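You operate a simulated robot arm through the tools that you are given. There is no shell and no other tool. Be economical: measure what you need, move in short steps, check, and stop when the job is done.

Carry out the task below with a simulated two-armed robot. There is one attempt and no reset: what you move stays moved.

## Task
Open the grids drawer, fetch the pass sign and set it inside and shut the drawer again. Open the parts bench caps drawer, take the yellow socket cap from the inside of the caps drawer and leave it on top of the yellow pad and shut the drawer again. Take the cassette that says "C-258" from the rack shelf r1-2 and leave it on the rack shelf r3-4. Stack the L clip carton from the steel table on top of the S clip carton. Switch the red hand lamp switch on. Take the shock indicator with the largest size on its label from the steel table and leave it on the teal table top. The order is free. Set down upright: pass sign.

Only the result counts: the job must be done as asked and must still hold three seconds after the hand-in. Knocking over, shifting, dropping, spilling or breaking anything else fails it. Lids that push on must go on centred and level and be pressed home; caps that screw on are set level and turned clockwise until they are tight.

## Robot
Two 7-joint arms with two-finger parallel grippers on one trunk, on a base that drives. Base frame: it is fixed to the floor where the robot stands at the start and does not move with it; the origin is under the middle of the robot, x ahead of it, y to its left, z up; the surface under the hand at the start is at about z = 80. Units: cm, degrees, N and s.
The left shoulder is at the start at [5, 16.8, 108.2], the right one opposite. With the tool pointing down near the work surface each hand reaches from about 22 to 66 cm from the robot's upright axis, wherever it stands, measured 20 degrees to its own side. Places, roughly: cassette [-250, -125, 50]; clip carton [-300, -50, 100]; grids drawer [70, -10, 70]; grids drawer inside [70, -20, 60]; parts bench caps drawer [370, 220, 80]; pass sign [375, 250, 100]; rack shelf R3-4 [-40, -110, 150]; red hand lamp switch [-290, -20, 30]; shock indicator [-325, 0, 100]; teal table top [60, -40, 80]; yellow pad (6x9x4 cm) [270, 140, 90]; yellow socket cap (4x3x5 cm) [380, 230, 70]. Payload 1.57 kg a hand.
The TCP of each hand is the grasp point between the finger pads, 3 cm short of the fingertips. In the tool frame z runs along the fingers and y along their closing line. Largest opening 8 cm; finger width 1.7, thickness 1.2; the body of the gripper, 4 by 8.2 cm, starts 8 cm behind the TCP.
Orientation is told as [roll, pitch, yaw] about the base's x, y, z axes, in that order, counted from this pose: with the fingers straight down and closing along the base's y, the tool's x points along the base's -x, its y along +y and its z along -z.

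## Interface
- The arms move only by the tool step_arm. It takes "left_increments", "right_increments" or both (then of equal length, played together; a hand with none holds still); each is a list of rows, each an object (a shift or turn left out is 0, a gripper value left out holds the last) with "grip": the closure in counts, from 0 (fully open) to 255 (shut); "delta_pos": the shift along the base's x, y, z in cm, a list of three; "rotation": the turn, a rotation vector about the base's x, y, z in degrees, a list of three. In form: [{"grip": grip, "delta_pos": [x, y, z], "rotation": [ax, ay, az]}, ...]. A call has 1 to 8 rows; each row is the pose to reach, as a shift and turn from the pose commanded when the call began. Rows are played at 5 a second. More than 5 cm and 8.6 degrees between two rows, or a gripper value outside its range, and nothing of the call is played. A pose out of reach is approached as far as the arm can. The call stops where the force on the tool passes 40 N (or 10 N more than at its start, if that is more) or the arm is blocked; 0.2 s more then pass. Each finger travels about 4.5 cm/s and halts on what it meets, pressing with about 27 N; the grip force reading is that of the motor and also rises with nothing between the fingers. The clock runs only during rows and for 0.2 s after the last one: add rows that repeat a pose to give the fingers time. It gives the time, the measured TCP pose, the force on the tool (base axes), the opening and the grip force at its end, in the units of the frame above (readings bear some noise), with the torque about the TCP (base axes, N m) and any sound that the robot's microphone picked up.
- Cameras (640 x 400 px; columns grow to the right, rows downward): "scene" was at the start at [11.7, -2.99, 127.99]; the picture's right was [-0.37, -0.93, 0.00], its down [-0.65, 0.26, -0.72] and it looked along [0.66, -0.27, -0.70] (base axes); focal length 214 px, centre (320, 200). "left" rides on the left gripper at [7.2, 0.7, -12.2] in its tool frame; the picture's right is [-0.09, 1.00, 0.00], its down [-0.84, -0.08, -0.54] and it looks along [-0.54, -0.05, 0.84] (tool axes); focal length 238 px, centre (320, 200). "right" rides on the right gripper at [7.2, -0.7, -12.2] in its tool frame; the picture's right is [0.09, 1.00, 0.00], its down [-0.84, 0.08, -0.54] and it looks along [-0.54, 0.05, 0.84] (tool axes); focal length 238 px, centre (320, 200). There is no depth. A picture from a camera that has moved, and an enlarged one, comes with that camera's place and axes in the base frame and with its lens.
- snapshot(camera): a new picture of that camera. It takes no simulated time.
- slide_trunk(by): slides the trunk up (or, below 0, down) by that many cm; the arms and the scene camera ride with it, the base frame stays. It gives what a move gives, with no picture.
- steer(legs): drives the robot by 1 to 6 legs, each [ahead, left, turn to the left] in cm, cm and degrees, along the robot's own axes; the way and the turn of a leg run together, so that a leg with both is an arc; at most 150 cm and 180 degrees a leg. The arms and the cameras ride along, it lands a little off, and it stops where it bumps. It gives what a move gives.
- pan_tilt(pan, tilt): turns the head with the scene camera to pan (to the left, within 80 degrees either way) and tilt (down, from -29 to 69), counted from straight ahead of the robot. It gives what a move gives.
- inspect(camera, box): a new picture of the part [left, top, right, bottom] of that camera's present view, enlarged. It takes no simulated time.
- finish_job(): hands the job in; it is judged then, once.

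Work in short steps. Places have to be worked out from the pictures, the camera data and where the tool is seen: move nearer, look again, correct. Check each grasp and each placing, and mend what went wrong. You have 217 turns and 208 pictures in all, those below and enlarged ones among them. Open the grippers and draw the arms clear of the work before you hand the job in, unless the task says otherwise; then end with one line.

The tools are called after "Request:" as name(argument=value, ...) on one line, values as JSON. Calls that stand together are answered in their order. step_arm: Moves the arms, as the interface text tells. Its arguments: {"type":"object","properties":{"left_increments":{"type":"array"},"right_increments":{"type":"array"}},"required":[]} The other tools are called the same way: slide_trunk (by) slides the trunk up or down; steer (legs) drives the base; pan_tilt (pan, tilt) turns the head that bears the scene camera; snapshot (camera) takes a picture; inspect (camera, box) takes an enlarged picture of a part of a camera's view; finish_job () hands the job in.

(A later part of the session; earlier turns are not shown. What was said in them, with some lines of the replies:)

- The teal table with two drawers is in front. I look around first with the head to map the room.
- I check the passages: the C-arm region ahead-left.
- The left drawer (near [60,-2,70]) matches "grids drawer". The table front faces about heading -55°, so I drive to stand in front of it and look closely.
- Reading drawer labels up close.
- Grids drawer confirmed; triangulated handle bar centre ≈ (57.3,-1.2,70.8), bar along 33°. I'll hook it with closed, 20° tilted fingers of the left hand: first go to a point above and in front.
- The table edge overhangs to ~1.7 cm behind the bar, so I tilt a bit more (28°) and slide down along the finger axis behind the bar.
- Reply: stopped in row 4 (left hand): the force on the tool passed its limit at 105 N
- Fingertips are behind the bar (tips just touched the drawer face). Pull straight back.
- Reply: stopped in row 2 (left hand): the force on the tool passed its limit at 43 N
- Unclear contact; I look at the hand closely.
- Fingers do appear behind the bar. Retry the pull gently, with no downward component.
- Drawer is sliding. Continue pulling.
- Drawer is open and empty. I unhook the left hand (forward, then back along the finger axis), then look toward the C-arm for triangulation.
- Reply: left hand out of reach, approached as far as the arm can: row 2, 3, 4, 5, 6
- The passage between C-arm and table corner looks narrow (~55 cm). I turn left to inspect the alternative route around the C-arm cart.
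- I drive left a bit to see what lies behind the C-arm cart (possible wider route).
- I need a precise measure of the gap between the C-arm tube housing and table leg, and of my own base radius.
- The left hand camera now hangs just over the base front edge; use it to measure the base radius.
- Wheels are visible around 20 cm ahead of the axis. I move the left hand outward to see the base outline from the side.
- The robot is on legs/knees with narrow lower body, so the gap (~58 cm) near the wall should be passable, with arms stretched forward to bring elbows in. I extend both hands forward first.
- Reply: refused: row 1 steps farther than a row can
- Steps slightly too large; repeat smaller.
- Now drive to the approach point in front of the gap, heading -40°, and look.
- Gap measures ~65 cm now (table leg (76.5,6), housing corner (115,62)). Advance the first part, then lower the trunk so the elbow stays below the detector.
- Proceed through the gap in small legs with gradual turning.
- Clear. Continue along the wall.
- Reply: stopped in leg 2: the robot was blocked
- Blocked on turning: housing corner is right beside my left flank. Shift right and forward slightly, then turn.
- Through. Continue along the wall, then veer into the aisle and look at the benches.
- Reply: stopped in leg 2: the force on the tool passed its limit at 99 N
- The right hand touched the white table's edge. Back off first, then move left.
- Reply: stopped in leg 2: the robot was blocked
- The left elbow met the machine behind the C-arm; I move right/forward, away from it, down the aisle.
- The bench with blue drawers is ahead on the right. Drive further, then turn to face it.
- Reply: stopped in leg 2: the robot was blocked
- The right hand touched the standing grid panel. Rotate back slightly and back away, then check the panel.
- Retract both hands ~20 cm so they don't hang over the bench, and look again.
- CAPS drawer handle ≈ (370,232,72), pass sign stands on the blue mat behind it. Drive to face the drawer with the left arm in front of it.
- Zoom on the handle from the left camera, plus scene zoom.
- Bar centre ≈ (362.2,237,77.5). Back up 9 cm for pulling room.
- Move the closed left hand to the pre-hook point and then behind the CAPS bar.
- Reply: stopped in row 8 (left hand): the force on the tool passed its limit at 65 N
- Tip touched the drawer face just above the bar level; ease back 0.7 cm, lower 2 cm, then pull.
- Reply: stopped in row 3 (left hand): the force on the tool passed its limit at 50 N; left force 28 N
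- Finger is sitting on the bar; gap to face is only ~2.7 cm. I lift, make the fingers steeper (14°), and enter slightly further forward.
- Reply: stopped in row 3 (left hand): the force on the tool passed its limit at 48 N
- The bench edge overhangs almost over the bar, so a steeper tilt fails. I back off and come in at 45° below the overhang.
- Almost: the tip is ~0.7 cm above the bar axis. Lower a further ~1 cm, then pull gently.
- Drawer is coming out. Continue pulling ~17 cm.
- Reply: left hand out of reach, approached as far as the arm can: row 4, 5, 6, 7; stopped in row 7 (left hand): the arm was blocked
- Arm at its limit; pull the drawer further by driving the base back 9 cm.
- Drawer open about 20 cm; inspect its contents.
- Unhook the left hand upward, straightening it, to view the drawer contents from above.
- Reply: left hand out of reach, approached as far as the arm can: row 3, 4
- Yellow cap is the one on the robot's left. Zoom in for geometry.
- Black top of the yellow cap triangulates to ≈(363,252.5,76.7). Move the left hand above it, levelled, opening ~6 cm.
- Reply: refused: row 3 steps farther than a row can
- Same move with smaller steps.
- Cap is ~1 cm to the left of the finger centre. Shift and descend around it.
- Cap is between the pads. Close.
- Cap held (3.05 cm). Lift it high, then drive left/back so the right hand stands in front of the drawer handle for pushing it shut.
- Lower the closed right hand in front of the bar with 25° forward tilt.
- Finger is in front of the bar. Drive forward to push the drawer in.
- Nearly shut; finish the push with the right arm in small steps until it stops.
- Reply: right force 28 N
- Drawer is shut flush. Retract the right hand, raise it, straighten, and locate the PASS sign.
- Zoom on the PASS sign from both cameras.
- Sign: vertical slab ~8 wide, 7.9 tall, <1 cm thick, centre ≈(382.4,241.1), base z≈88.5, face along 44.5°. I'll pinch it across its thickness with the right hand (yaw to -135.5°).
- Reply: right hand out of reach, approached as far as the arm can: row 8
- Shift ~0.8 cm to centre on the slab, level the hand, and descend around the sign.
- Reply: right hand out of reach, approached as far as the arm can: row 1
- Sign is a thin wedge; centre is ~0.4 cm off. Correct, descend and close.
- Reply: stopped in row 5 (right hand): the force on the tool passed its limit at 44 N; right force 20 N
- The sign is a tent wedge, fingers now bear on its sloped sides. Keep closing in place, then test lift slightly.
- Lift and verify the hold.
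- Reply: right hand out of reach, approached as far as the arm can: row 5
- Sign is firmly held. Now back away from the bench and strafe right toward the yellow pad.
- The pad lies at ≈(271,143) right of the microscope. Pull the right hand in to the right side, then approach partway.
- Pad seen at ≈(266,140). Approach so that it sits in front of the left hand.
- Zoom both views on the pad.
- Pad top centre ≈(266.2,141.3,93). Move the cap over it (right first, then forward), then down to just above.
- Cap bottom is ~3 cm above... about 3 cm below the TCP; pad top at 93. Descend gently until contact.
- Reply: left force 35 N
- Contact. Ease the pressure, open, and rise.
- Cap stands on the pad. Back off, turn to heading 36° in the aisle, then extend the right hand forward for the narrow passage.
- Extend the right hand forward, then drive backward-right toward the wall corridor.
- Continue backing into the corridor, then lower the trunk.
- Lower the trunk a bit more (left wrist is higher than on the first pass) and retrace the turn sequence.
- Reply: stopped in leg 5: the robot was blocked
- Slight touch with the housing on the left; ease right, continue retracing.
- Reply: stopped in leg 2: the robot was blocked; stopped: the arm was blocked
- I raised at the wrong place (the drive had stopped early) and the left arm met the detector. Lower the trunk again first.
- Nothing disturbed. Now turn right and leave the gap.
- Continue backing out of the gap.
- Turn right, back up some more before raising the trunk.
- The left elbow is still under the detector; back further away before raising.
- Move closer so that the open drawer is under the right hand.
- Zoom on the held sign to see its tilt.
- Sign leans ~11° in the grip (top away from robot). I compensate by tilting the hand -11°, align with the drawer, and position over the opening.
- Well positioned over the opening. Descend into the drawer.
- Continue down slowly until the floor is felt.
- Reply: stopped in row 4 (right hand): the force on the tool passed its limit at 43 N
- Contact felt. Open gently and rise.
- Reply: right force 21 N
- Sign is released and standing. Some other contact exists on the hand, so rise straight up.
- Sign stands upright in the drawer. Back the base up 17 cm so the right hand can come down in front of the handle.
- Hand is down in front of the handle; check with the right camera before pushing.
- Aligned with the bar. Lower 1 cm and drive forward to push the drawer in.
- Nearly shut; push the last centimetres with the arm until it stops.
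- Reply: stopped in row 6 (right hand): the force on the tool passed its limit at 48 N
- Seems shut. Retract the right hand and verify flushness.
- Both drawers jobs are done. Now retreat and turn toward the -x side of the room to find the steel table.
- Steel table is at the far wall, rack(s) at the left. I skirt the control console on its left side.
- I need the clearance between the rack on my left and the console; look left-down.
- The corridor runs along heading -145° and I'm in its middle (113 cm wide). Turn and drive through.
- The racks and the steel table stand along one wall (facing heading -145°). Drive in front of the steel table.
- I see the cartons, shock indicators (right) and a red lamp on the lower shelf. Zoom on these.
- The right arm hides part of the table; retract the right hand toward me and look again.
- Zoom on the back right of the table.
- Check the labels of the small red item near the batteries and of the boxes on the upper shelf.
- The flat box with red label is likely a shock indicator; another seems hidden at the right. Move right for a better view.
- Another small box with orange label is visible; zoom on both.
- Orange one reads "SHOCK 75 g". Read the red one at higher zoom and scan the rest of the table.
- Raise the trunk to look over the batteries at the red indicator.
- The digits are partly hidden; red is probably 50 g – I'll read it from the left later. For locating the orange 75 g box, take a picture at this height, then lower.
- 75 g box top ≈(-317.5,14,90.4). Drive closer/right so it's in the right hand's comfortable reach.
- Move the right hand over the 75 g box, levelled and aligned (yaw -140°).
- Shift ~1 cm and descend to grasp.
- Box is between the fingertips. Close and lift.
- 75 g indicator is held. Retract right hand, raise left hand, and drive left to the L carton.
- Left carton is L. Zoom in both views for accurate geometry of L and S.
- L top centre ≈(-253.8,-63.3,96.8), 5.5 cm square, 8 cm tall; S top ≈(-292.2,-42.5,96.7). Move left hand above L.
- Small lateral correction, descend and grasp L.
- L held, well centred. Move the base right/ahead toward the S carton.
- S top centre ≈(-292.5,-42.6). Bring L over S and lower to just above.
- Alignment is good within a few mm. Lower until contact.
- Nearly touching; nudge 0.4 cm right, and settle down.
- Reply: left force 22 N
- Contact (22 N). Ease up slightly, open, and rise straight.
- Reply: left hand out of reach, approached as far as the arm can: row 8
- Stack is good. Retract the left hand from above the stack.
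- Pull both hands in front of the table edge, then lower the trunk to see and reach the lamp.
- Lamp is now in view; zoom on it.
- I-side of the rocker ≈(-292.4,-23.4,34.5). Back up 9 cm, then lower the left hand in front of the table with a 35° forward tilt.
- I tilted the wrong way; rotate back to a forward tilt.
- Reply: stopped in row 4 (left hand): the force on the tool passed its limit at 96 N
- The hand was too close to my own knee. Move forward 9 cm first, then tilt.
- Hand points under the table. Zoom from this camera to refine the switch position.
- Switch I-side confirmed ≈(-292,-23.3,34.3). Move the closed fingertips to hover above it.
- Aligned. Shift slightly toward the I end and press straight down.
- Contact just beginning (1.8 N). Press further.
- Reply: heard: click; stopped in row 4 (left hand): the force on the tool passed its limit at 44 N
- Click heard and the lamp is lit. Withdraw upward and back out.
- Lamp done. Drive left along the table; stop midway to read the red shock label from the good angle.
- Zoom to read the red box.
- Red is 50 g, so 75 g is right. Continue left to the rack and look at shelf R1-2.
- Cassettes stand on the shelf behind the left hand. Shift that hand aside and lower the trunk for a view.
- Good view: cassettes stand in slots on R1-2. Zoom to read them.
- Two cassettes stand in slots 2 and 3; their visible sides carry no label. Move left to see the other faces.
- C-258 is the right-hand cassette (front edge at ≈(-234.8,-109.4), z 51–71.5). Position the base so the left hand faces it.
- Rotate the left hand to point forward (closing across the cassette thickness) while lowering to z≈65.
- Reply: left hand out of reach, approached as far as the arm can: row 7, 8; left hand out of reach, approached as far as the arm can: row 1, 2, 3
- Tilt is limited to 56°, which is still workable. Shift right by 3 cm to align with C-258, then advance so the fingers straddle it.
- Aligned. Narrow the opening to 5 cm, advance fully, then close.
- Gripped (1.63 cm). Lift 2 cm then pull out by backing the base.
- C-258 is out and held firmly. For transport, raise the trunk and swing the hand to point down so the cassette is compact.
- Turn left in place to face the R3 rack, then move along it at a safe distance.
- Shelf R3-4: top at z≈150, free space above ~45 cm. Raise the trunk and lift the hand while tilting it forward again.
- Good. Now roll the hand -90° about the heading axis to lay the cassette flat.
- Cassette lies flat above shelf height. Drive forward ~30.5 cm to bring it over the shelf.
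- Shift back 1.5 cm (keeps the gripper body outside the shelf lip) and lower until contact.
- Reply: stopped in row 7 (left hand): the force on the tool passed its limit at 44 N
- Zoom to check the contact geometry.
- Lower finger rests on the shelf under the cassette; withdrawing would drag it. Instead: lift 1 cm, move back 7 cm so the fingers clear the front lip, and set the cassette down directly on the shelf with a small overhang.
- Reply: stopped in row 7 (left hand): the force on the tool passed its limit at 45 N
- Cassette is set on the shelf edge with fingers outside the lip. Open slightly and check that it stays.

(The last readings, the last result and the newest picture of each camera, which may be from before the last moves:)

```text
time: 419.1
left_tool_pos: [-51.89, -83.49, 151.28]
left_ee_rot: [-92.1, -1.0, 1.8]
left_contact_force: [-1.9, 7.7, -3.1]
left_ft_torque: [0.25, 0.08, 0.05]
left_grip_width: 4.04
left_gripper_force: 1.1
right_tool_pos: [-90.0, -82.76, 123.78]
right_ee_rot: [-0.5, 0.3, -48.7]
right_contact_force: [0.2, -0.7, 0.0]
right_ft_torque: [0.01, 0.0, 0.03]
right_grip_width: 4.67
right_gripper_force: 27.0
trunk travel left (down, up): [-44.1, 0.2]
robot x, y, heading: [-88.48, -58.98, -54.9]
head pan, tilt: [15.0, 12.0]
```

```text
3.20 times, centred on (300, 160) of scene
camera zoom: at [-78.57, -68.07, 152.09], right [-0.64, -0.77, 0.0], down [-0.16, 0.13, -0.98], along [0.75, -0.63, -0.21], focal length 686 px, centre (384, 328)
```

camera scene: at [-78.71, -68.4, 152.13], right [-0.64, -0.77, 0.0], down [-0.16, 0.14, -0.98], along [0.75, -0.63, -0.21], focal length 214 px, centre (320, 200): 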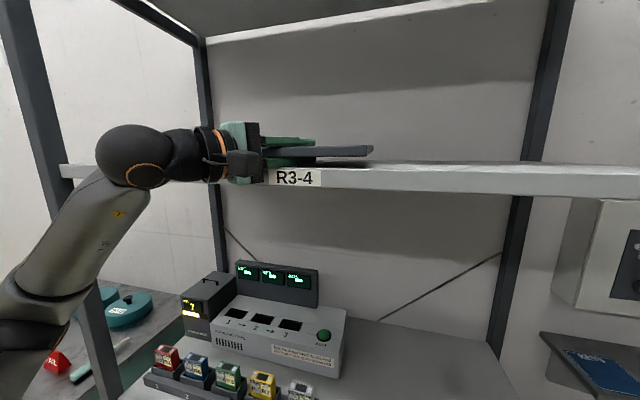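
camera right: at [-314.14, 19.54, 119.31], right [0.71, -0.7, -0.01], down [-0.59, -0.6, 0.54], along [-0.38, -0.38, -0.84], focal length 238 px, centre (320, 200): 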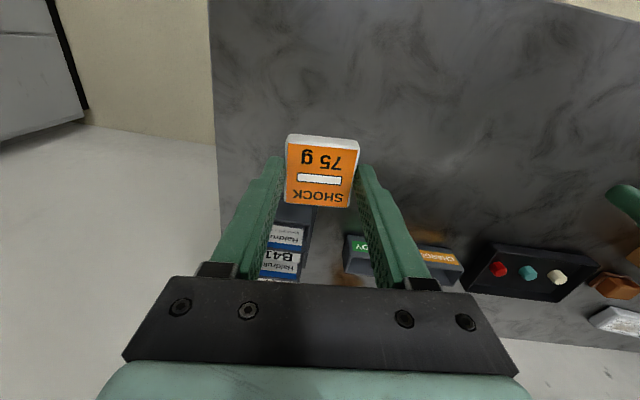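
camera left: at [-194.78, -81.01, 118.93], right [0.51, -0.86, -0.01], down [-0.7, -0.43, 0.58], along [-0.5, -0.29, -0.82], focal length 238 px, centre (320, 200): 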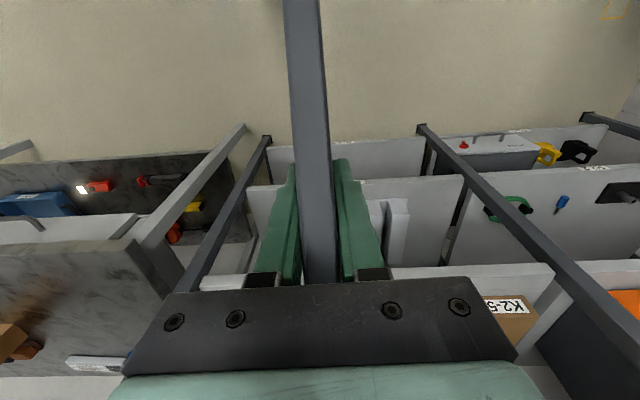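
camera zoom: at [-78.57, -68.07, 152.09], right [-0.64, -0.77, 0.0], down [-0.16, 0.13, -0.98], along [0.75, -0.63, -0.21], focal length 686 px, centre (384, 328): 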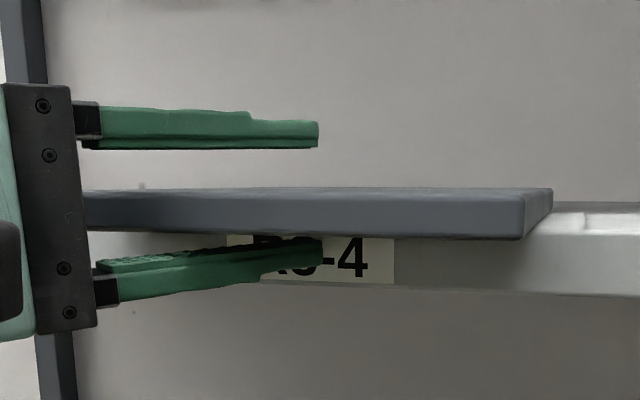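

Cassette rests on the shelf. Withdraw the fingers, close them, and get ready to push it further in.

Request:
step_arm(left_increments=[{"grip": 130, "delta_pos": [-0.2, 2.5, 0.4]}, {"grip": 130, "delta_pos": [-0.3, 6.5, 0.4]}, {"grip": 130, "delta_pos": [-0.4, 10.5, 0.4]}, {"grip": 200, "delta_pos": [-2.5, 11, 0.9]}, {"grip": 255, "delta_pos": [-5.2, 10, 1.4]}, {"grip": 255, "delta_pos": [-5.2, 8.6, 1.5]}, {"grip": 255, "delta_pos": [-5.2, 8.4, 1.5]}])

Request:
snapshot(camera="scene")

```text
time: 420.6
left_tool_pos: [-57.17, -75.31, 153.09]
left_ee_rot: [-92.4, -1.0, 1.8]
left_contact_force: [-0.9, 0.5, 0.7]
left_ft_torque: [0.77, 0.44, -0.02]
left_grip_width: 2.0
left_gripper_force: 27.4
right_tool_pos: [-90.07, -82.93, 123.64]
right_ee_rot: [-0.5, 0.3, -48.8]
right_contact_force: [0.4, 0.1, -0.9]
right_ft_torque: [-0.01, -0.01, 0.03]
right_grip_width: 4.68
right_gripper_force: 27.2
trunk travel left (down, up): [-44.1, 0.2]
robot x, y, heading: [-88.27, -59.06, -55.0]
head pan, tilt: [15.0, 12.0]
```

```text
24 pictures are left
camera scene: at [-78.62, -68.26, 152.13], right [-0.64, -0.77, 0.0], down [-0.16, 0.13, -0.98], along [0.75, -0.63, -0.21], focal length 214 px, centre (320, 200)
```

scene: 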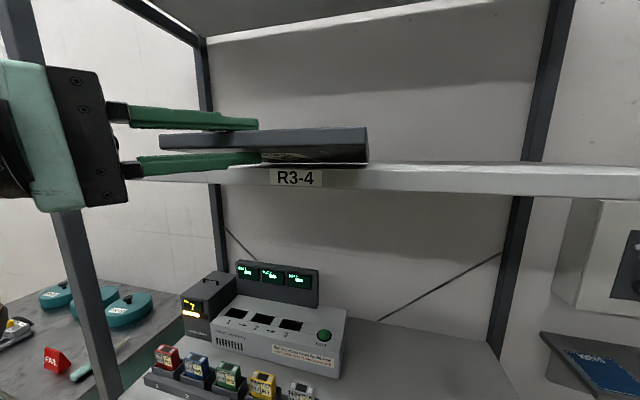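

The fingers re-caught the cassette's near edge (dragged slightly outward). Since it is held at the tips, use this to push it forward 14 cm onto the shelf.

Request:
step_arm(left_increments=[{"grip": 255, "delta_pos": [0, 0, 0.7]}, {"grip": 255, "delta_pos": [2, -2.9, 0.7]}, {"grip": 255, "delta_pos": [4, -5.7, 0.7]}, {"grip": 255, "delta_pos": [6, -8.6, 0.7]}, {"grip": 255, "delta_pos": [8, -11.5, 0.7]}])

Request:
snapshot(camera="scene")

```text
time: 421.9
left_tool_pos: [-48.86, -87.21, 153.72]
left_ee_rot: [-92.4, -1.2, 1.8]
left_contact_force: [0.0, -0.1, -7.0]
left_ft_torque: [0.82, 0.42, -0.03]
left_grip_width: 1.89
left_gripper_force: 26.8
right_tool_pos: [-90.07, -82.99, 123.6]
right_ee_rot: [-0.4, 0.4, -48.8]
right_contact_force: [0.8, 0.0, -0.1]
right_ft_torque: [-0.01, -0.02, 0.01]
right_grip_width: 4.67
right_gripper_force: 27.1
trunk travel left (down, up): [-44.1, 0.2]
robot x, y, heading: [-87.99, -59.28, -55.1]
head pan, tilt: [15.0, 12.0]
```

```text
23 pictures are left
camera scene: at [-78.55, -68.4, 152.11], right [-0.64, -0.77, 0.0], down [-0.16, 0.14, -0.98], along [0.75, -0.63, -0.21], focal length 214 px, centre (320, 200)
```

scene: 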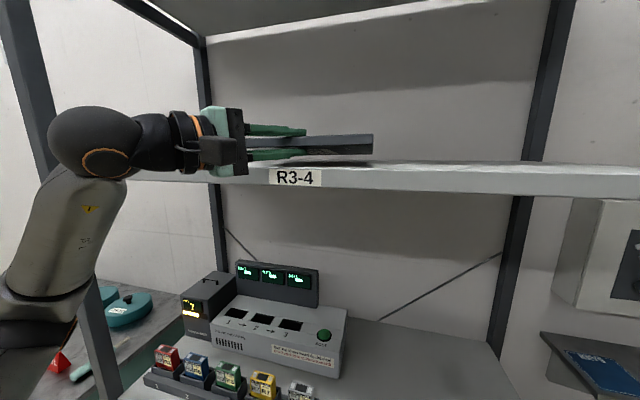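

The cassette is still fully gripped (my 0.4 cm lift dragged it). Redo: go back to the overhang position and lower onto the shelf.

Request:
step_arm(left_increments=[{"grip": 255, "delta_pos": [-1.4, 2, 0]}, {"grip": 255, "delta_pos": [-2.7, 3.85, 0]}, {"grip": 255, "delta_pos": [-2.7, 3.85, -1]}, {"grip": 255, "delta_pos": [-2.7, 3.85, -1.6]}, {"grip": 255, "delta_pos": [-2.7, 3.85, -2.0]}, {"grip": 255, "delta_pos": [-2.7, 3.85, -2.4]}, {"grip": 255, "delta_pos": [-2.7, 3.85, -2.8]}])

Request:
inspect(camera="scene", box=[200, 110, 400, 210])

```text
time: 423.4
left_tool_pos: [-51.87, -82.88, 151.07]
left_ee_rot: [-92.5, -1.0, 1.8]
left_contact_force: [0.2, 0.3, -7.0]
left_ft_torque: [0.83, 0.39, -0.01]
left_grip_width: 1.66
left_gripper_force: 27.4
right_tool_pos: [-90.01, -82.88, 123.62]
right_ee_rot: [-0.4, 0.3, -48.7]
right_contact_force: [0.0, 0.2, 0.2]
right_ft_torque: [0.01, 0.03, 0.03]
right_grip_width: 4.66
right_gripper_force: 27.2
trunk travel left (down, up): [-44.1, 0.2]
robot x, y, heading: [-88.0, -59.05, -54.8]
head pan, tilt: [15.0, 12.0]
```

```text
3.20 times, centred on (300, 160) of scene
camera zoom: at [-78.59, -68.3, 152.13], right [-0.64, -0.77, 0.0], down [-0.16, 0.13, -0.98], along [0.75, -0.63, -0.21], focal length 686 px, centre (384, 328)
```

zoom: 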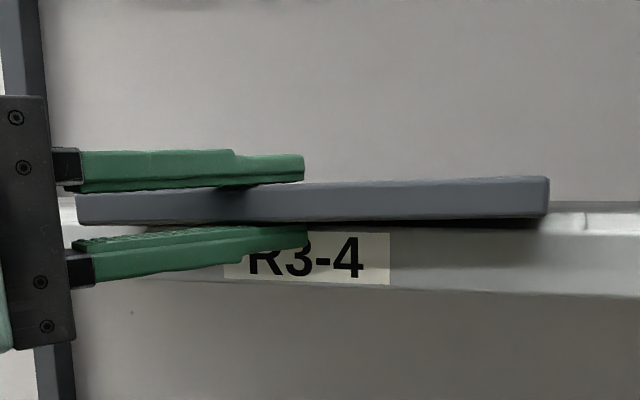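

No contact yet; keep lowering gently.

Request:
step_arm(left_increments=[{"grip": 255, "delta_pos": [0, 0, -0.3]}, {"grip": 255, "delta_pos": [0, 0, -0.6]}, {"grip": 255, "delta_pos": [0, 0, -0.9]}, {"grip": 255, "delta_pos": [0, 0, -1.2]}, {"grip": 255, "delta_pos": [0, 0, -1.5]}])

Request:
inspect(camera="scene", box=[200, 110, 400, 210])

```text
time: 424.7
left_tool_pos: [-52.14, -82.59, 150.47]
left_ee_rot: [-94.2, -1.5, 1.8]
left_contact_force: [-1.3, -3.6, 9.7]
left_ft_torque: [0.67, -0.44, -0.45]
left_grip_width: 1.61
left_gripper_force: 27.0
right_tool_pos: [-90.04, -82.86, 123.62]
right_ee_rot: [-0.4, 0.2, -48.9]
right_contact_force: [-0.1, 0.4, -0.2]
right_ft_torque: [0.05, 0.02, -0.01]
right_grip_width: 4.67
right_gripper_force: 26.4
trunk travel left (down, up): [-44.1, 0.2]
robot x, y, heading: [-88.33, -59.21, -55.0]
head pan, tilt: [15.0, 12.0]
stopped in row 5 (left hand): the force on the tool passed its limit at 42 N (the readings are from after the stop); the commanded pose is now the measured one
```

```text
3.20 times, centred on (300, 160) of scene
camera zoom: at [-78.75, -68.33, 152.11], right [-0.64, -0.77, 0.0], down [-0.16, 0.13, -0.98], along [0.75, -0.63, -0.21], focal length 686 px, centre (384, 328)
```

zoom: 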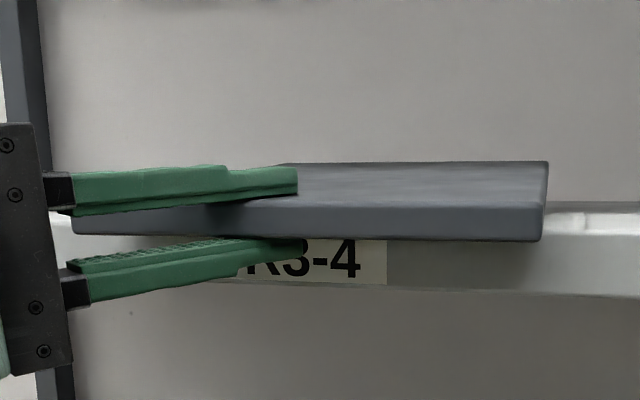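

Pressed slightly too far; raise 0.8 cm so the cassette lies flat, then open.

Request:
step_arm(left_increments=[{"grip": 255, "delta_pos": [0, 0, 0.4]}, {"grip": 255, "delta_pos": [0, 0, 0.8]}, {"grip": 215, "delta_pos": [0, 0, 0.8]}, {"grip": 180, "delta_pos": [0, 0, 0.7]}, {"grip": 140, "delta_pos": [0, 0, 0.6]}, {"grip": 110, "delta_pos": [0, 0, 0.6]}, {"grip": 110, "delta_pos": [0, 0, 0.6]}])

Request:
inspect(camera="scene", box=[200, 110, 400, 210])

```text
time: 426.3
left_tool_pos: [-51.9, -82.65, 150.99]
left_ee_rot: [-94.1, -1.3, 2.0]
left_contact_force: [0.6, -0.1, 0.4]
left_ft_torque: [-0.01, 0.03, -0.03]
left_grip_width: 4.55
left_gripper_force: 0.0
right_tool_pos: [-90.1, -82.71, 123.7]
right_ee_rot: [-0.4, 0.3, -48.8]
right_contact_force: [-0.9, -0.7, 0.6]
right_ft_torque: [0.0, 0.02, 0.0]
right_grip_width: 4.67
right_gripper_force: 26.7
trunk travel left (down, up): [-44.1, 0.2]
robot x, y, heading: [-88.17, -59.11, -54.8]
head pan, tilt: [15.0, 12.0]
```

```text
3.20 times, centred on (300, 160) of scene
camera zoom: at [-78.65, -68.26, 152.14], right [-0.64, -0.77, 0.0], down [-0.16, 0.13, -0.98], along [0.75, -0.63, -0.21], focal length 686 px, centre (384, 328)
```

zoom: 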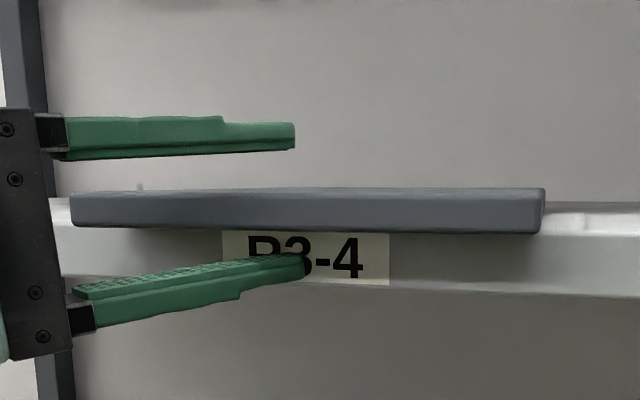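

Free of contact. Withdraw exactly along the finger axis.

Request:
step_arm(left_increments=[{"grip": 110, "delta_pos": [-0.1, 2.5, -0.15]}, {"grip": 110, "delta_pos": [-0.2, 6, -0.4]}, {"grip": 110, "delta_pos": [-0.35, 10, -0.7]}, {"grip": 110, "delta_pos": [-0.5, 14, -0.9]}])

Request:
snapshot(camera="scene")

```text
time: 427.3
left_tool_pos: [-52.59, -68.5, 149.94]
left_ee_rot: [-93.9, -1.4, 1.9]
left_contact_force: [-0.2, 0.0, -0.3]
left_ft_torque: [0.02, -0.02, 0.03]
left_grip_width: 4.54
left_gripper_force: 0.1
right_tool_pos: [-90.08, -82.78, 123.73]
right_ee_rot: [-0.5, 0.3, -48.8]
right_contact_force: [-0.1, -0.7, -0.1]
right_ft_torque: [0.01, 0.0, 0.0]
right_grip_width: 4.66
right_gripper_force: 26.8
trunk travel left (down, up): [-44.1, 0.2]
robot x, y, heading: [-88.23, -59.18, -55.1]
head pan, tilt: [15.0, 12.0]
```

```text
19 pictures are left
camera scene: at [-78.62, -68.26, 152.14], right [-0.64, -0.77, 0.0], down [-0.16, 0.13, -0.98], along [0.75, -0.63, -0.21], focal length 214 px, centre (320, 200)
```

scene: 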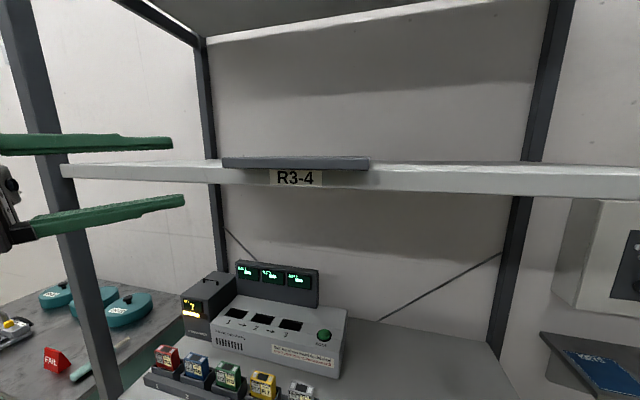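

Cassette rests on R3-4 with overhang. Close the fingers and push it ~8 cm further in at its near edge.

Request:
step_arm(left_increments=[{"grip": 255, "delta_pos": [-0.5, 0, 2.5], "rotation": [3.5, 0, 0]}, {"grip": 255, "delta_pos": [-3, -3.5, 2.5], "rotation": [3.5, 0, 0]}, {"grip": 255, "delta_pos": [-5.2, -7.5, 2.5], "rotation": [3.5, 0, 0]}, {"grip": 255, "delta_pos": [-5.2, -7.5, 2.5], "rotation": [3.5, 0, 0]}])

Request:
inspect(camera="scene", box=[160, 110, 400, 220])

```text
time: 428.3
left_tool_pos: [-57.68, -75.98, 152.8]
left_ee_rot: [-90.5, -1.3, 1.7]
left_contact_force: [0.5, -0.2, -0.1]
left_ft_torque: [0.0, -0.02, -0.04]
left_grip_width: 0.0
left_gripper_force: 20.9
right_tool_pos: [-89.95, -82.78, 123.71]
right_ee_rot: [-0.5, 0.3, -48.8]
right_contact_force: [0.2, 0.7, -0.6]
right_ft_torque: [-0.03, 0.03, 0.01]
right_grip_width: 4.67
right_gripper_force: 27.0
trunk travel left (down, up): [-44.1, 0.2]
robot x, y, heading: [-87.96, -59.05, -54.9]
head pan, tilt: [15.0, 12.0]
```

```text
2.67 times, centred on (280, 165) of scene
camera zoom: at [-78.55, -68.24, 152.13], right [-0.64, -0.77, 0.0], down [-0.16, 0.13, -0.98], along [0.75, -0.63, -0.21], focal length 572 px, centre (427, 293)
```

zoom: 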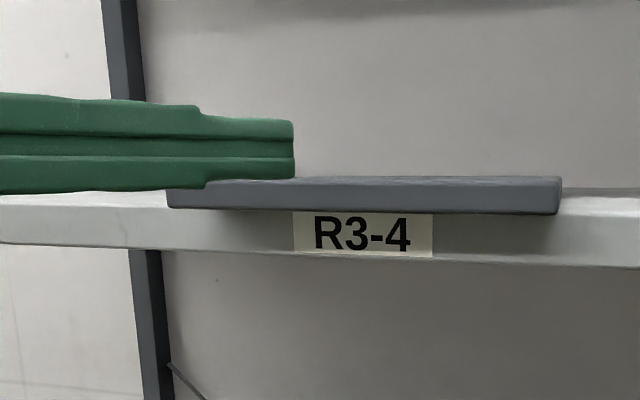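

Lower 0.7 cm, shift 1.5 cm right, and push forward.

Request:
step_arm(left_increments=[{"grip": 255, "delta_pos": [-1.2, -0.9, -0.7]}, {"grip": 255, "delta_pos": [0.5, -3.3, -0.7]}, {"grip": 255, "delta_pos": [1.7, -5, -0.7]}, {"grip": 255, "delta_pos": [2.8, -6.6, -0.7]}, {"grip": 255, "delta_pos": [3.9, -8.2, -0.7]}, {"grip": 255, "delta_pos": [5.1, -9.9, -0.7]}])

Request:
snapshot(camera="scene")

```text
time: 429.7
left_tool_pos: [-52.44, -86.01, 151.94]
left_ee_rot: [-90.5, -1.4, 1.9]
left_contact_force: [-1.4, 0.6, -0.4]
left_ft_torque: [0.01, 0.0, 0.01]
left_grip_width: 0.01
left_gripper_force: 21.5
right_tool_pos: [-90.11, -82.84, 123.75]
right_ee_rot: [-0.4, 0.4, -48.9]
right_contact_force: [0.1, 0.4, -1.3]
right_ft_torque: [-0.03, -0.02, 0.0]
right_grip_width: 4.67
right_gripper_force: 27.2
trunk travel left (down, up): [-44.1, 0.2]
robot x, y, heading: [-88.18, -58.96, -54.8]
head pan, tilt: [15.0, 12.0]
```

```text
17 pictures are left
camera scene: at [-78.64, -68.29, 152.14], right [-0.64, -0.77, 0.0], down [-0.16, 0.13, -0.98], along [0.75, -0.63, -0.21], focal length 214 px, centre (320, 200)
```

scene: 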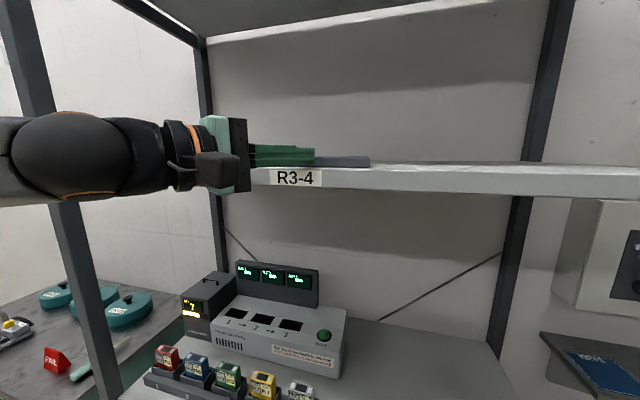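

Good. Push 1.5 cm more and then withdraw straight back.

Request:
step_arm(left_increments=[{"grip": 255, "delta_pos": [0.9, -1.2, 0]}, {"grip": 255, "delta_pos": [0, 0.5, 0]}, {"grip": 255, "delta_pos": [-1, 4.5, 0]}, {"grip": 255, "delta_pos": [-2, 8.5, 0]}, {"grip": 255, "delta_pos": [-3, 12.5, 0]}, {"grip": 255, "delta_pos": [-4, 16.5, 0]}])

Request:
steer(legs=[[-30, 0, 0]])

Request:
pan_tilt(pan=10, tilt=5)

Request:
inspect(camera="scene", box=[200, 130, 480, 260])

```text
time: 431.1
left_tool_pos: [-56.8, -69.53, 152.07]
left_ee_rot: [-90.5, -1.4, 1.9]
left_contact_force: [0.0, 0.2, -0.1]
left_ft_torque: [0.02, 0.01, 0.03]
left_grip_width: 0.0
left_gripper_force: 21.2
right_tool_pos: [-90.09, -82.67, 123.78]
right_ee_rot: [-0.4, 0.4, -48.8]
right_contact_force: [0.3, 0.6, -0.2]
right_ft_torque: [0.0, -0.01, 0.0]
right_grip_width: 4.65
right_gripper_force: 26.5
trunk travel left (down, up): [-44.1, 0.2]
robot x, y, heading: [-88.07, -59.15, -55.0]
head pan, tilt: [15.0, 12.0]
```

```text
time: 433.2
left_tool_pos: [-74.48, -44.27, 152.03]
left_ee_rot: [-90.5, -1.4, 2.2]
left_contact_force: [0.9, 0.3, 0.4]
left_ft_torque: [0.04, 0.0, 0.02]
left_grip_width: 0.02
left_gripper_force: 21.7
right_tool_pos: [-107.62, -57.68, 123.7]
right_ee_rot: [-0.5, 0.3, -48.5]
right_contact_force: [-0.4, 0.3, 0.5]
right_ft_torque: [0.06, -0.01, -0.01]
right_grip_width: 4.64
right_gripper_force: 26.7
trunk travel left (down, up): [-44.1, 0.2]
robot x, y, heading: [-105.63, -33.68, -54.6]
head pan, tilt: [15.0, 12.0]
```

```text
time: 433.9
left_tool_pos: [-74.36, -44.4, 151.99]
left_ee_rot: [-90.5, -1.4, 2.1]
left_contact_force: [-0.2, 0.6, -0.1]
left_ft_torque: [0.01, -0.01, 0.0]
left_grip_width: 0.01
left_gripper_force: 21.3
right_tool_pos: [-107.63, -57.77, 123.71]
right_ee_rot: [-0.3, 0.3, -48.4]
right_contact_force: [0.1, -0.3, -1.1]
right_ft_torque: [0.0, 0.01, 0.01]
right_grip_width: 4.65
right_gripper_force: 26.6
trunk travel left (down, up): [-44.1, 0.2]
robot x, y, heading: [-105.98, -33.98, -54.9]
head pan, tilt: [10.0, 5.0]
```

```text
2.29 times, centred on (340, 195) of scene
camera zoom: at [-96.91, -43.61, 153.26], right [-0.7, -0.71, 0.0], down [-0.06, 0.06, -1.0], along [0.71, -0.7, -0.09], focal length 490 px, centre (274, 211)
```

zoom: 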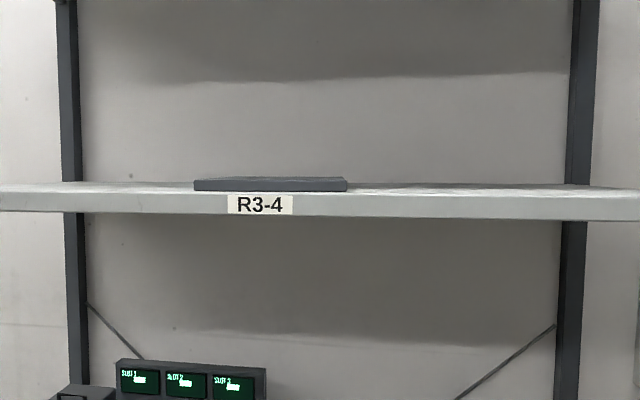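

Cassette done. Now drive to the teal table to set down the shock indicator.

Request:
steer(legs=[[0, 100, 0], [24, 36, -2]])

Request:
slide_trunk(by=-16)

Request:
pan_tilt(pan=-5, tilt=48)

Request:
snapshot(camera="scene")

```text
time: 446.3
left_tool_pos: [49.98, 15.08, 151.86]
left_ee_rot: [-90.5, -1.4, 1.4]
left_contact_force: [0.6, -0.3, -0.6]
left_ft_torque: [0.01, 0.0, 0.0]
left_grip_width: 0.0
left_gripper_force: 21.5
right_tool_pos: [16.6, 2.38, 123.72]
right_ee_rot: [-0.6, 0.2, -49.2]
right_contact_force: [0.3, 0.1, 0.2]
right_ft_torque: [0.01, 0.03, 0.01]
right_grip_width: 4.64
right_gripper_force: 26.7
trunk travel left (down, up): [-44.1, 0.2]
robot x, y, heading: [19.06, 26.13, -55.6]
head pan, tilt: [10.0, 5.0]
```

```text
time: 448.1
left_tool_pos: [49.97, 15.18, 135.96]
left_ee_rot: [-90.5, -1.4, 1.4]
left_contact_force: [0.3, -0.3, 0.1]
left_ft_torque: [0.02, 0.0, 0.01]
left_grip_width: 0.0
left_gripper_force: 21.3
right_tool_pos: [16.58, 2.22, 107.67]
right_ee_rot: [-0.4, 0.3, -49.2]
right_contact_force: [1.1, 0.5, 0.0]
right_ft_torque: [0.01, -0.02, 0.02]
right_grip_width: 4.66
right_gripper_force: 27.3
trunk travel left (down, up): [-28.1, 16.2]
robot x, y, heading: [18.77, 26.22, -55.5]
head pan, tilt: [10.0, 5.0]
```

```text
time: 449.2
left_tool_pos: [50.0, 15.2, 136.0]
left_ee_rot: [-90.5, -1.5, 1.3]
left_contact_force: [0.4, -0.1, 0.3]
left_ft_torque: [-0.03, -0.02, 0.02]
left_grip_width: 0.0
left_gripper_force: 21.3
right_tool_pos: [16.55, 2.24, 107.7]
right_ee_rot: [-0.3, 0.3, -49.3]
right_contact_force: [1.1, 0.5, -0.1]
right_ft_torque: [0.02, 0.04, 0.0]
right_grip_width: 4.66
right_gripper_force: 27.0
trunk travel left (down, up): [-28.1, 16.2]
robot x, y, heading: [18.6, 25.94, -55.3]
head pan, tilt: [-5.0, 48.0]
```

```text
15 pictures are left
camera scene: at [24.93, 15.93, 130.55], right [-0.87, -0.49, 0.0], down [-0.37, 0.65, -0.67], along [0.33, -0.58, -0.74], focal length 214 px, centre (320, 200)
```

scene: 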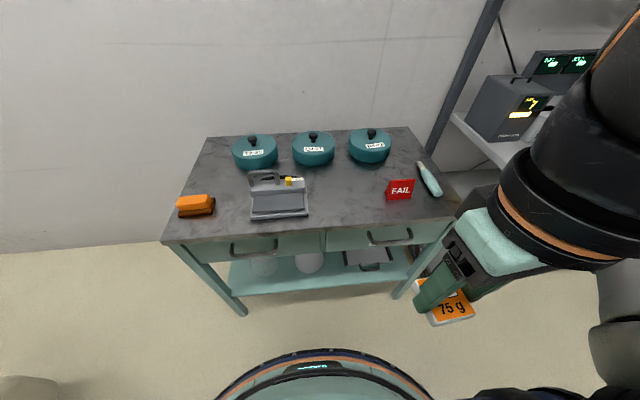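

Spot between the press device and FAIL sign is free: ≈(39.6,-27). Move the right hand there at height, then lower.

Request:
step_arm(right_increments=[{"grip": 255, "delta_pos": [2.9, -3.65, 0]}, {"grip": 255, "delta_pos": [5.8, -7.3, 0]}, {"grip": 255, "delta_pos": [8.6, -11, 0]}, {"grip": 255, "delta_pos": [11.5, -14.6, 0]}, {"grip": 255, "delta_pos": [14.4, -18.2, 0]}, {"grip": 255, "delta_pos": [17.3, -21.9, 0]}, {"grip": 255, "delta_pos": [20.1, -25.5, 0]}, {"grip": 255, "delta_pos": [23, -29.2, 0]}])

Request:
step_arm(right_increments=[{"grip": 255, "delta_pos": [0, 0, -4.5]}, {"grip": 255, "delta_pos": [0, 0, -9]}, {"grip": 255, "delta_pos": [0, 0, -13.5]}, {"grip": 255, "delta_pos": [0, 0, -18]}, {"grip": 255, "delta_pos": [0, 0, -20]}])

Request:
snapshot(camera="right")

```text
time: 451.0
left_tool_pos: [50.1, 15.18, 136.02]
left_ee_rot: [-90.6, -1.3, 1.5]
left_contact_force: [0.2, 1.0, 0.4]
left_ft_torque: [0.03, 0.04, 0.01]
left_grip_width: 0.01
left_gripper_force: 21.3
right_tool_pos: [39.6, -27.02, 107.76]
right_ee_rot: [-0.5, 0.2, -49.1]
right_contact_force: [-0.1, 0.4, -1.0]
right_ft_torque: [0.01, 0.03, -0.02]
right_grip_width: 4.64
right_gripper_force: 26.9
trunk travel left (down, up): [-28.1, 16.2]
robot x, y, heading: [18.87, 25.98, -55.5]
head pan, tilt: [-5.0, 48.0]
```

```text
time: 452.2
left_tool_pos: [50.01, 15.16, 135.93]
left_ee_rot: [-90.5, -1.4, 1.4]
left_contact_force: [-0.4, -0.6, -0.7]
left_ft_torque: [-0.01, 0.0, -0.02]
left_grip_width: 0.0
left_gripper_force: 20.9
right_tool_pos: [39.52, -27.03, 88.0]
right_ee_rot: [-0.4, 0.4, -49.2]
right_contact_force: [0.3, -0.1, 0.3]
right_ft_torque: [-0.02, 0.01, -0.02]
right_grip_width: 4.65
right_gripper_force: 27.1
trunk travel left (down, up): [-28.1, 16.2]
robot x, y, heading: [18.5, 26.05, -55.5]
head pan, tilt: [-5.0, 48.0]
```

```text
14 pictures are left
camera right: at [34.4, -21.82, 100.09], right [0.69, 0.72, -0.01], down [0.61, -0.58, 0.54], along [0.38, -0.38, -0.84], focal length 238 px, centre (320, 200)
```

right: 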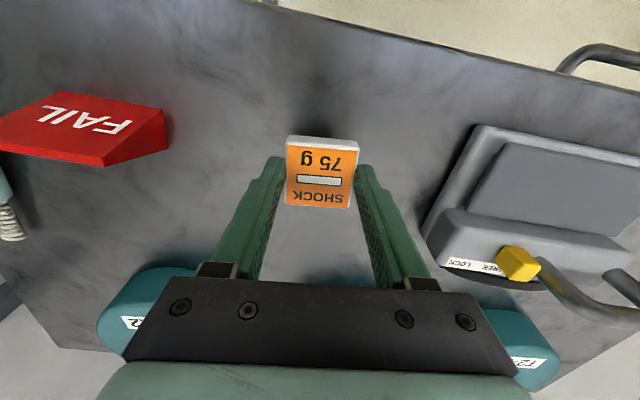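

Clear. Lower gently to contact.

Request:
step_arm(right_increments=[{"grip": 255, "delta_pos": [0, 0, -2.5]}, {"grip": 255, "delta_pos": [0, 0, -3.8]}, {"grip": 255, "delta_pos": [0, 0, -4.4]}, {"grip": 255, "delta_pos": [0, 0, -4.8]}, {"grip": 255, "delta_pos": [0, 0, -5.1]}, {"grip": 255, "delta_pos": [0, 0, -5.4]}])

```text
time: 453.8
left_tool_pos: [49.77, 15.2, 135.91]
left_ee_rot: [-90.5, -1.6, 1.3]
left_contact_force: [-0.3, -0.6, -0.2]
left_ft_torque: [0.01, 0.0, -0.01]
left_grip_width: 0.0
left_gripper_force: 21.6
right_tool_pos: [39.74, -27.02, 82.98]
right_ee_rot: [-0.2, -0.4, -49.2]
right_contact_force: [-3.9, 2.9, 14.5]
right_ft_torque: [0.22, 0.23, 0.06]
right_grip_width: 4.66
right_gripper_force: 27.5
trunk travel left (down, up): [-28.1, 16.2]
robot x, y, heading: [18.73, 26.26, -55.5]
head pan, tilt: [-5.0, 48.0]
stopped in row 6 (right hand): the force on the tool passed its limit at 41 N (the readings are from after the stop); the commanded pose is now the measured one
```

Contact with the table. Ease, open and rise.

Request:
step_arm(right_increments=[{"grip": 255, "delta_pos": [0, 0, 0.2]}, {"grip": 180, "delta_pos": [0, 0, 0.3]}, {"grip": 90, "delta_pos": [0, 0, 0.3]}, {"grip": 40, "delta_pos": [0, 0, 0.3]}, {"grip": 0, "delta_pos": [0, 0, 4]}, {"grip": 0, "delta_pos": [0, 0, 8.5]}, {"grip": 0, "delta_pos": [0, 0, 13]}, {"grip": 0, "delta_pos": [0, 0, 17.5]}])

Request:
snapshot(camera="right")

```text
time: 455.6
left_tool_pos: [49.95, 15.21, 135.98]
left_ee_rot: [-90.5, -1.4, 1.4]
left_contact_force: [0.8, -0.2, 0.0]
left_ft_torque: [-0.01, 0.01, 0.0]
left_grip_width: 0.04
left_gripper_force: 21.7
right_tool_pos: [39.58, -26.99, 100.64]
right_ee_rot: [-0.3, 0.0, -49.2]
right_contact_force: [0.4, -0.1, -0.1]
right_ft_torque: [0.01, -0.01, 0.02]
right_grip_width: 8.0
right_gripper_force: 0.1
trunk travel left (down, up): [-28.1, 16.2]
robot x, y, heading: [18.54, 26.18, -55.4]
head pan, tilt: [-5.0, 48.0]
```

```text
13 pictures are left
camera right: at [34.31, -21.86, 112.88], right [0.69, 0.72, -0.01], down [0.61, -0.58, 0.54], along [0.39, -0.38, -0.84], focal length 238 px, centre (320, 200)
```

right: 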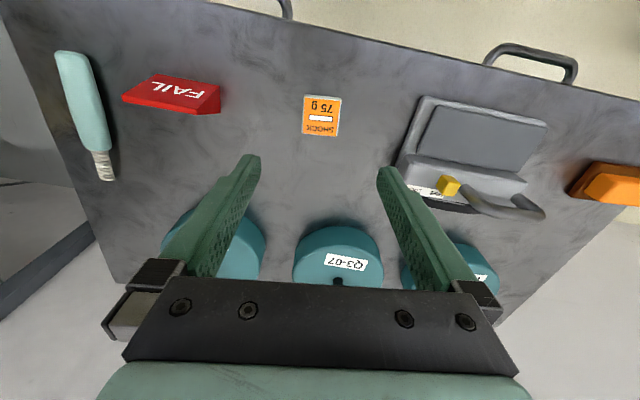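

Indicator stands on the teal table top. Open the left gripper, back away and make a final check.

Request:
step_arm(left_increments=[{"grip": 120, "delta_pos": [0, 0, 0]}, {"grip": 0, "delta_pos": [0, 0, 0]}, {"grip": 0, "delta_pos": [0, 0, 0]}], right_increments=[{"grip": 0, "delta_pos": [-1.5, 2.2, 2]}, {"grip": 0, "delta_pos": [-4, 5.8, 3]}, {"grip": 0, "delta_pos": [-6.5, 9.4, 3]}])

Request:
steer(legs=[[-30, 0, 0]])

Request:
pan_tilt(pan=-15, tilt=20)

Request:
snapshot(camera="scene")

```text
time: 456.4
left_tool_pos: [50.05, 15.32, 135.98]
left_ee_rot: [-90.5, -1.3, 1.3]
left_contact_force: [0.2, 0.3, 0.9]
left_ft_torque: [0.02, 0.03, -0.01]
left_grip_width: 6.61
left_gripper_force: 0.0
right_tool_pos: [32.61, -17.77, 103.34]
right_ee_rot: [-0.3, -0.1, -49.4]
right_contact_force: [1.5, 0.0, -0.4]
right_ft_torque: [0.03, 0.02, 0.0]
right_grip_width: 8.0
right_gripper_force: 0.1
trunk travel left (down, up): [-28.1, 16.2]
robot x, y, heading: [18.5, 26.07, -55.4]
head pan, tilt: [-5.0, 48.0]
```

```text
time: 458.4
left_tool_pos: [33.14, 39.85, 136.02]
left_ee_rot: [-90.6, -1.4, 1.8]
left_contact_force: [-1.1, -0.1, -0.2]
left_ft_torque: [0.01, 0.03, 0.02]
left_grip_width: 8.03
left_gripper_force: 0.2
right_tool_pos: [16.23, 6.68, 103.26]
right_ee_rot: [-0.3, -0.1, -48.9]
right_contact_force: [0.0, 0.7, -0.3]
right_ft_torque: [-0.02, 0.01, 0.01]
right_grip_width: 8.02
right_gripper_force: 0.0
trunk travel left (down, up): [-28.1, 16.2]
robot x, y, heading: [1.94, 50.33, -55.1]
head pan, tilt: [-5.0, 48.0]
```

```text
time: 459.3
left_tool_pos: [33.17, 39.77, 135.96]
left_ee_rot: [-90.4, -1.4, 1.8]
left_contact_force: [0.2, 0.1, 1.0]
left_ft_torque: [0.02, 0.0, 0.01]
left_grip_width: 8.01
left_gripper_force: 0.1
right_tool_pos: [16.3, 6.6, 103.26]
right_ee_rot: [-0.3, -0.1, -48.9]
right_contact_force: [0.5, -0.4, -0.4]
right_ft_torque: [0.02, 0.0, -0.01]
right_grip_width: 8.02
right_gripper_force: 0.1
trunk travel left (down, up): [-28.1, 16.2]
robot x, y, heading: [1.81, 50.27, -55.2]
head pan, tilt: [-15.0, 20.0]
```

```text
12 pictures are left
camera scene: at [7.37, 38.42, 134.83], right [-0.94, -0.34, 0.0], down [-0.12, 0.32, -0.94], along [0.32, -0.88, -0.34], focal length 214 px, centre (320, 200)
```

scene: 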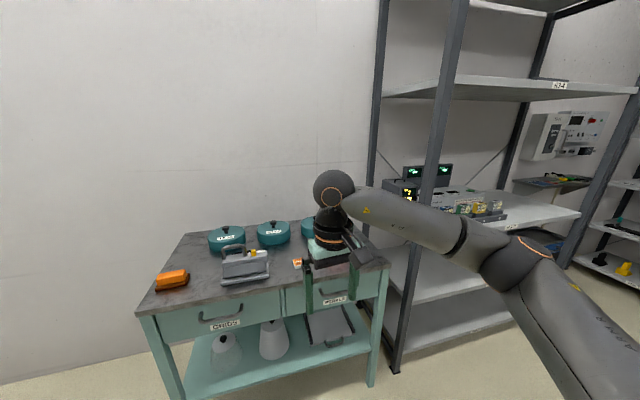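

Everything is in place, both grippers are open and the arms are clear of the work. I hand the job in.

Request:
finish_job()

```text
The job is handed in.
```

I did all six tasks and handed the job in; the yellow pad slid about 0.7 cm when I released the cap on it, and the arms bumped the white table, the bench's standing panel and the C-arm detector while driving, with no visible shift.
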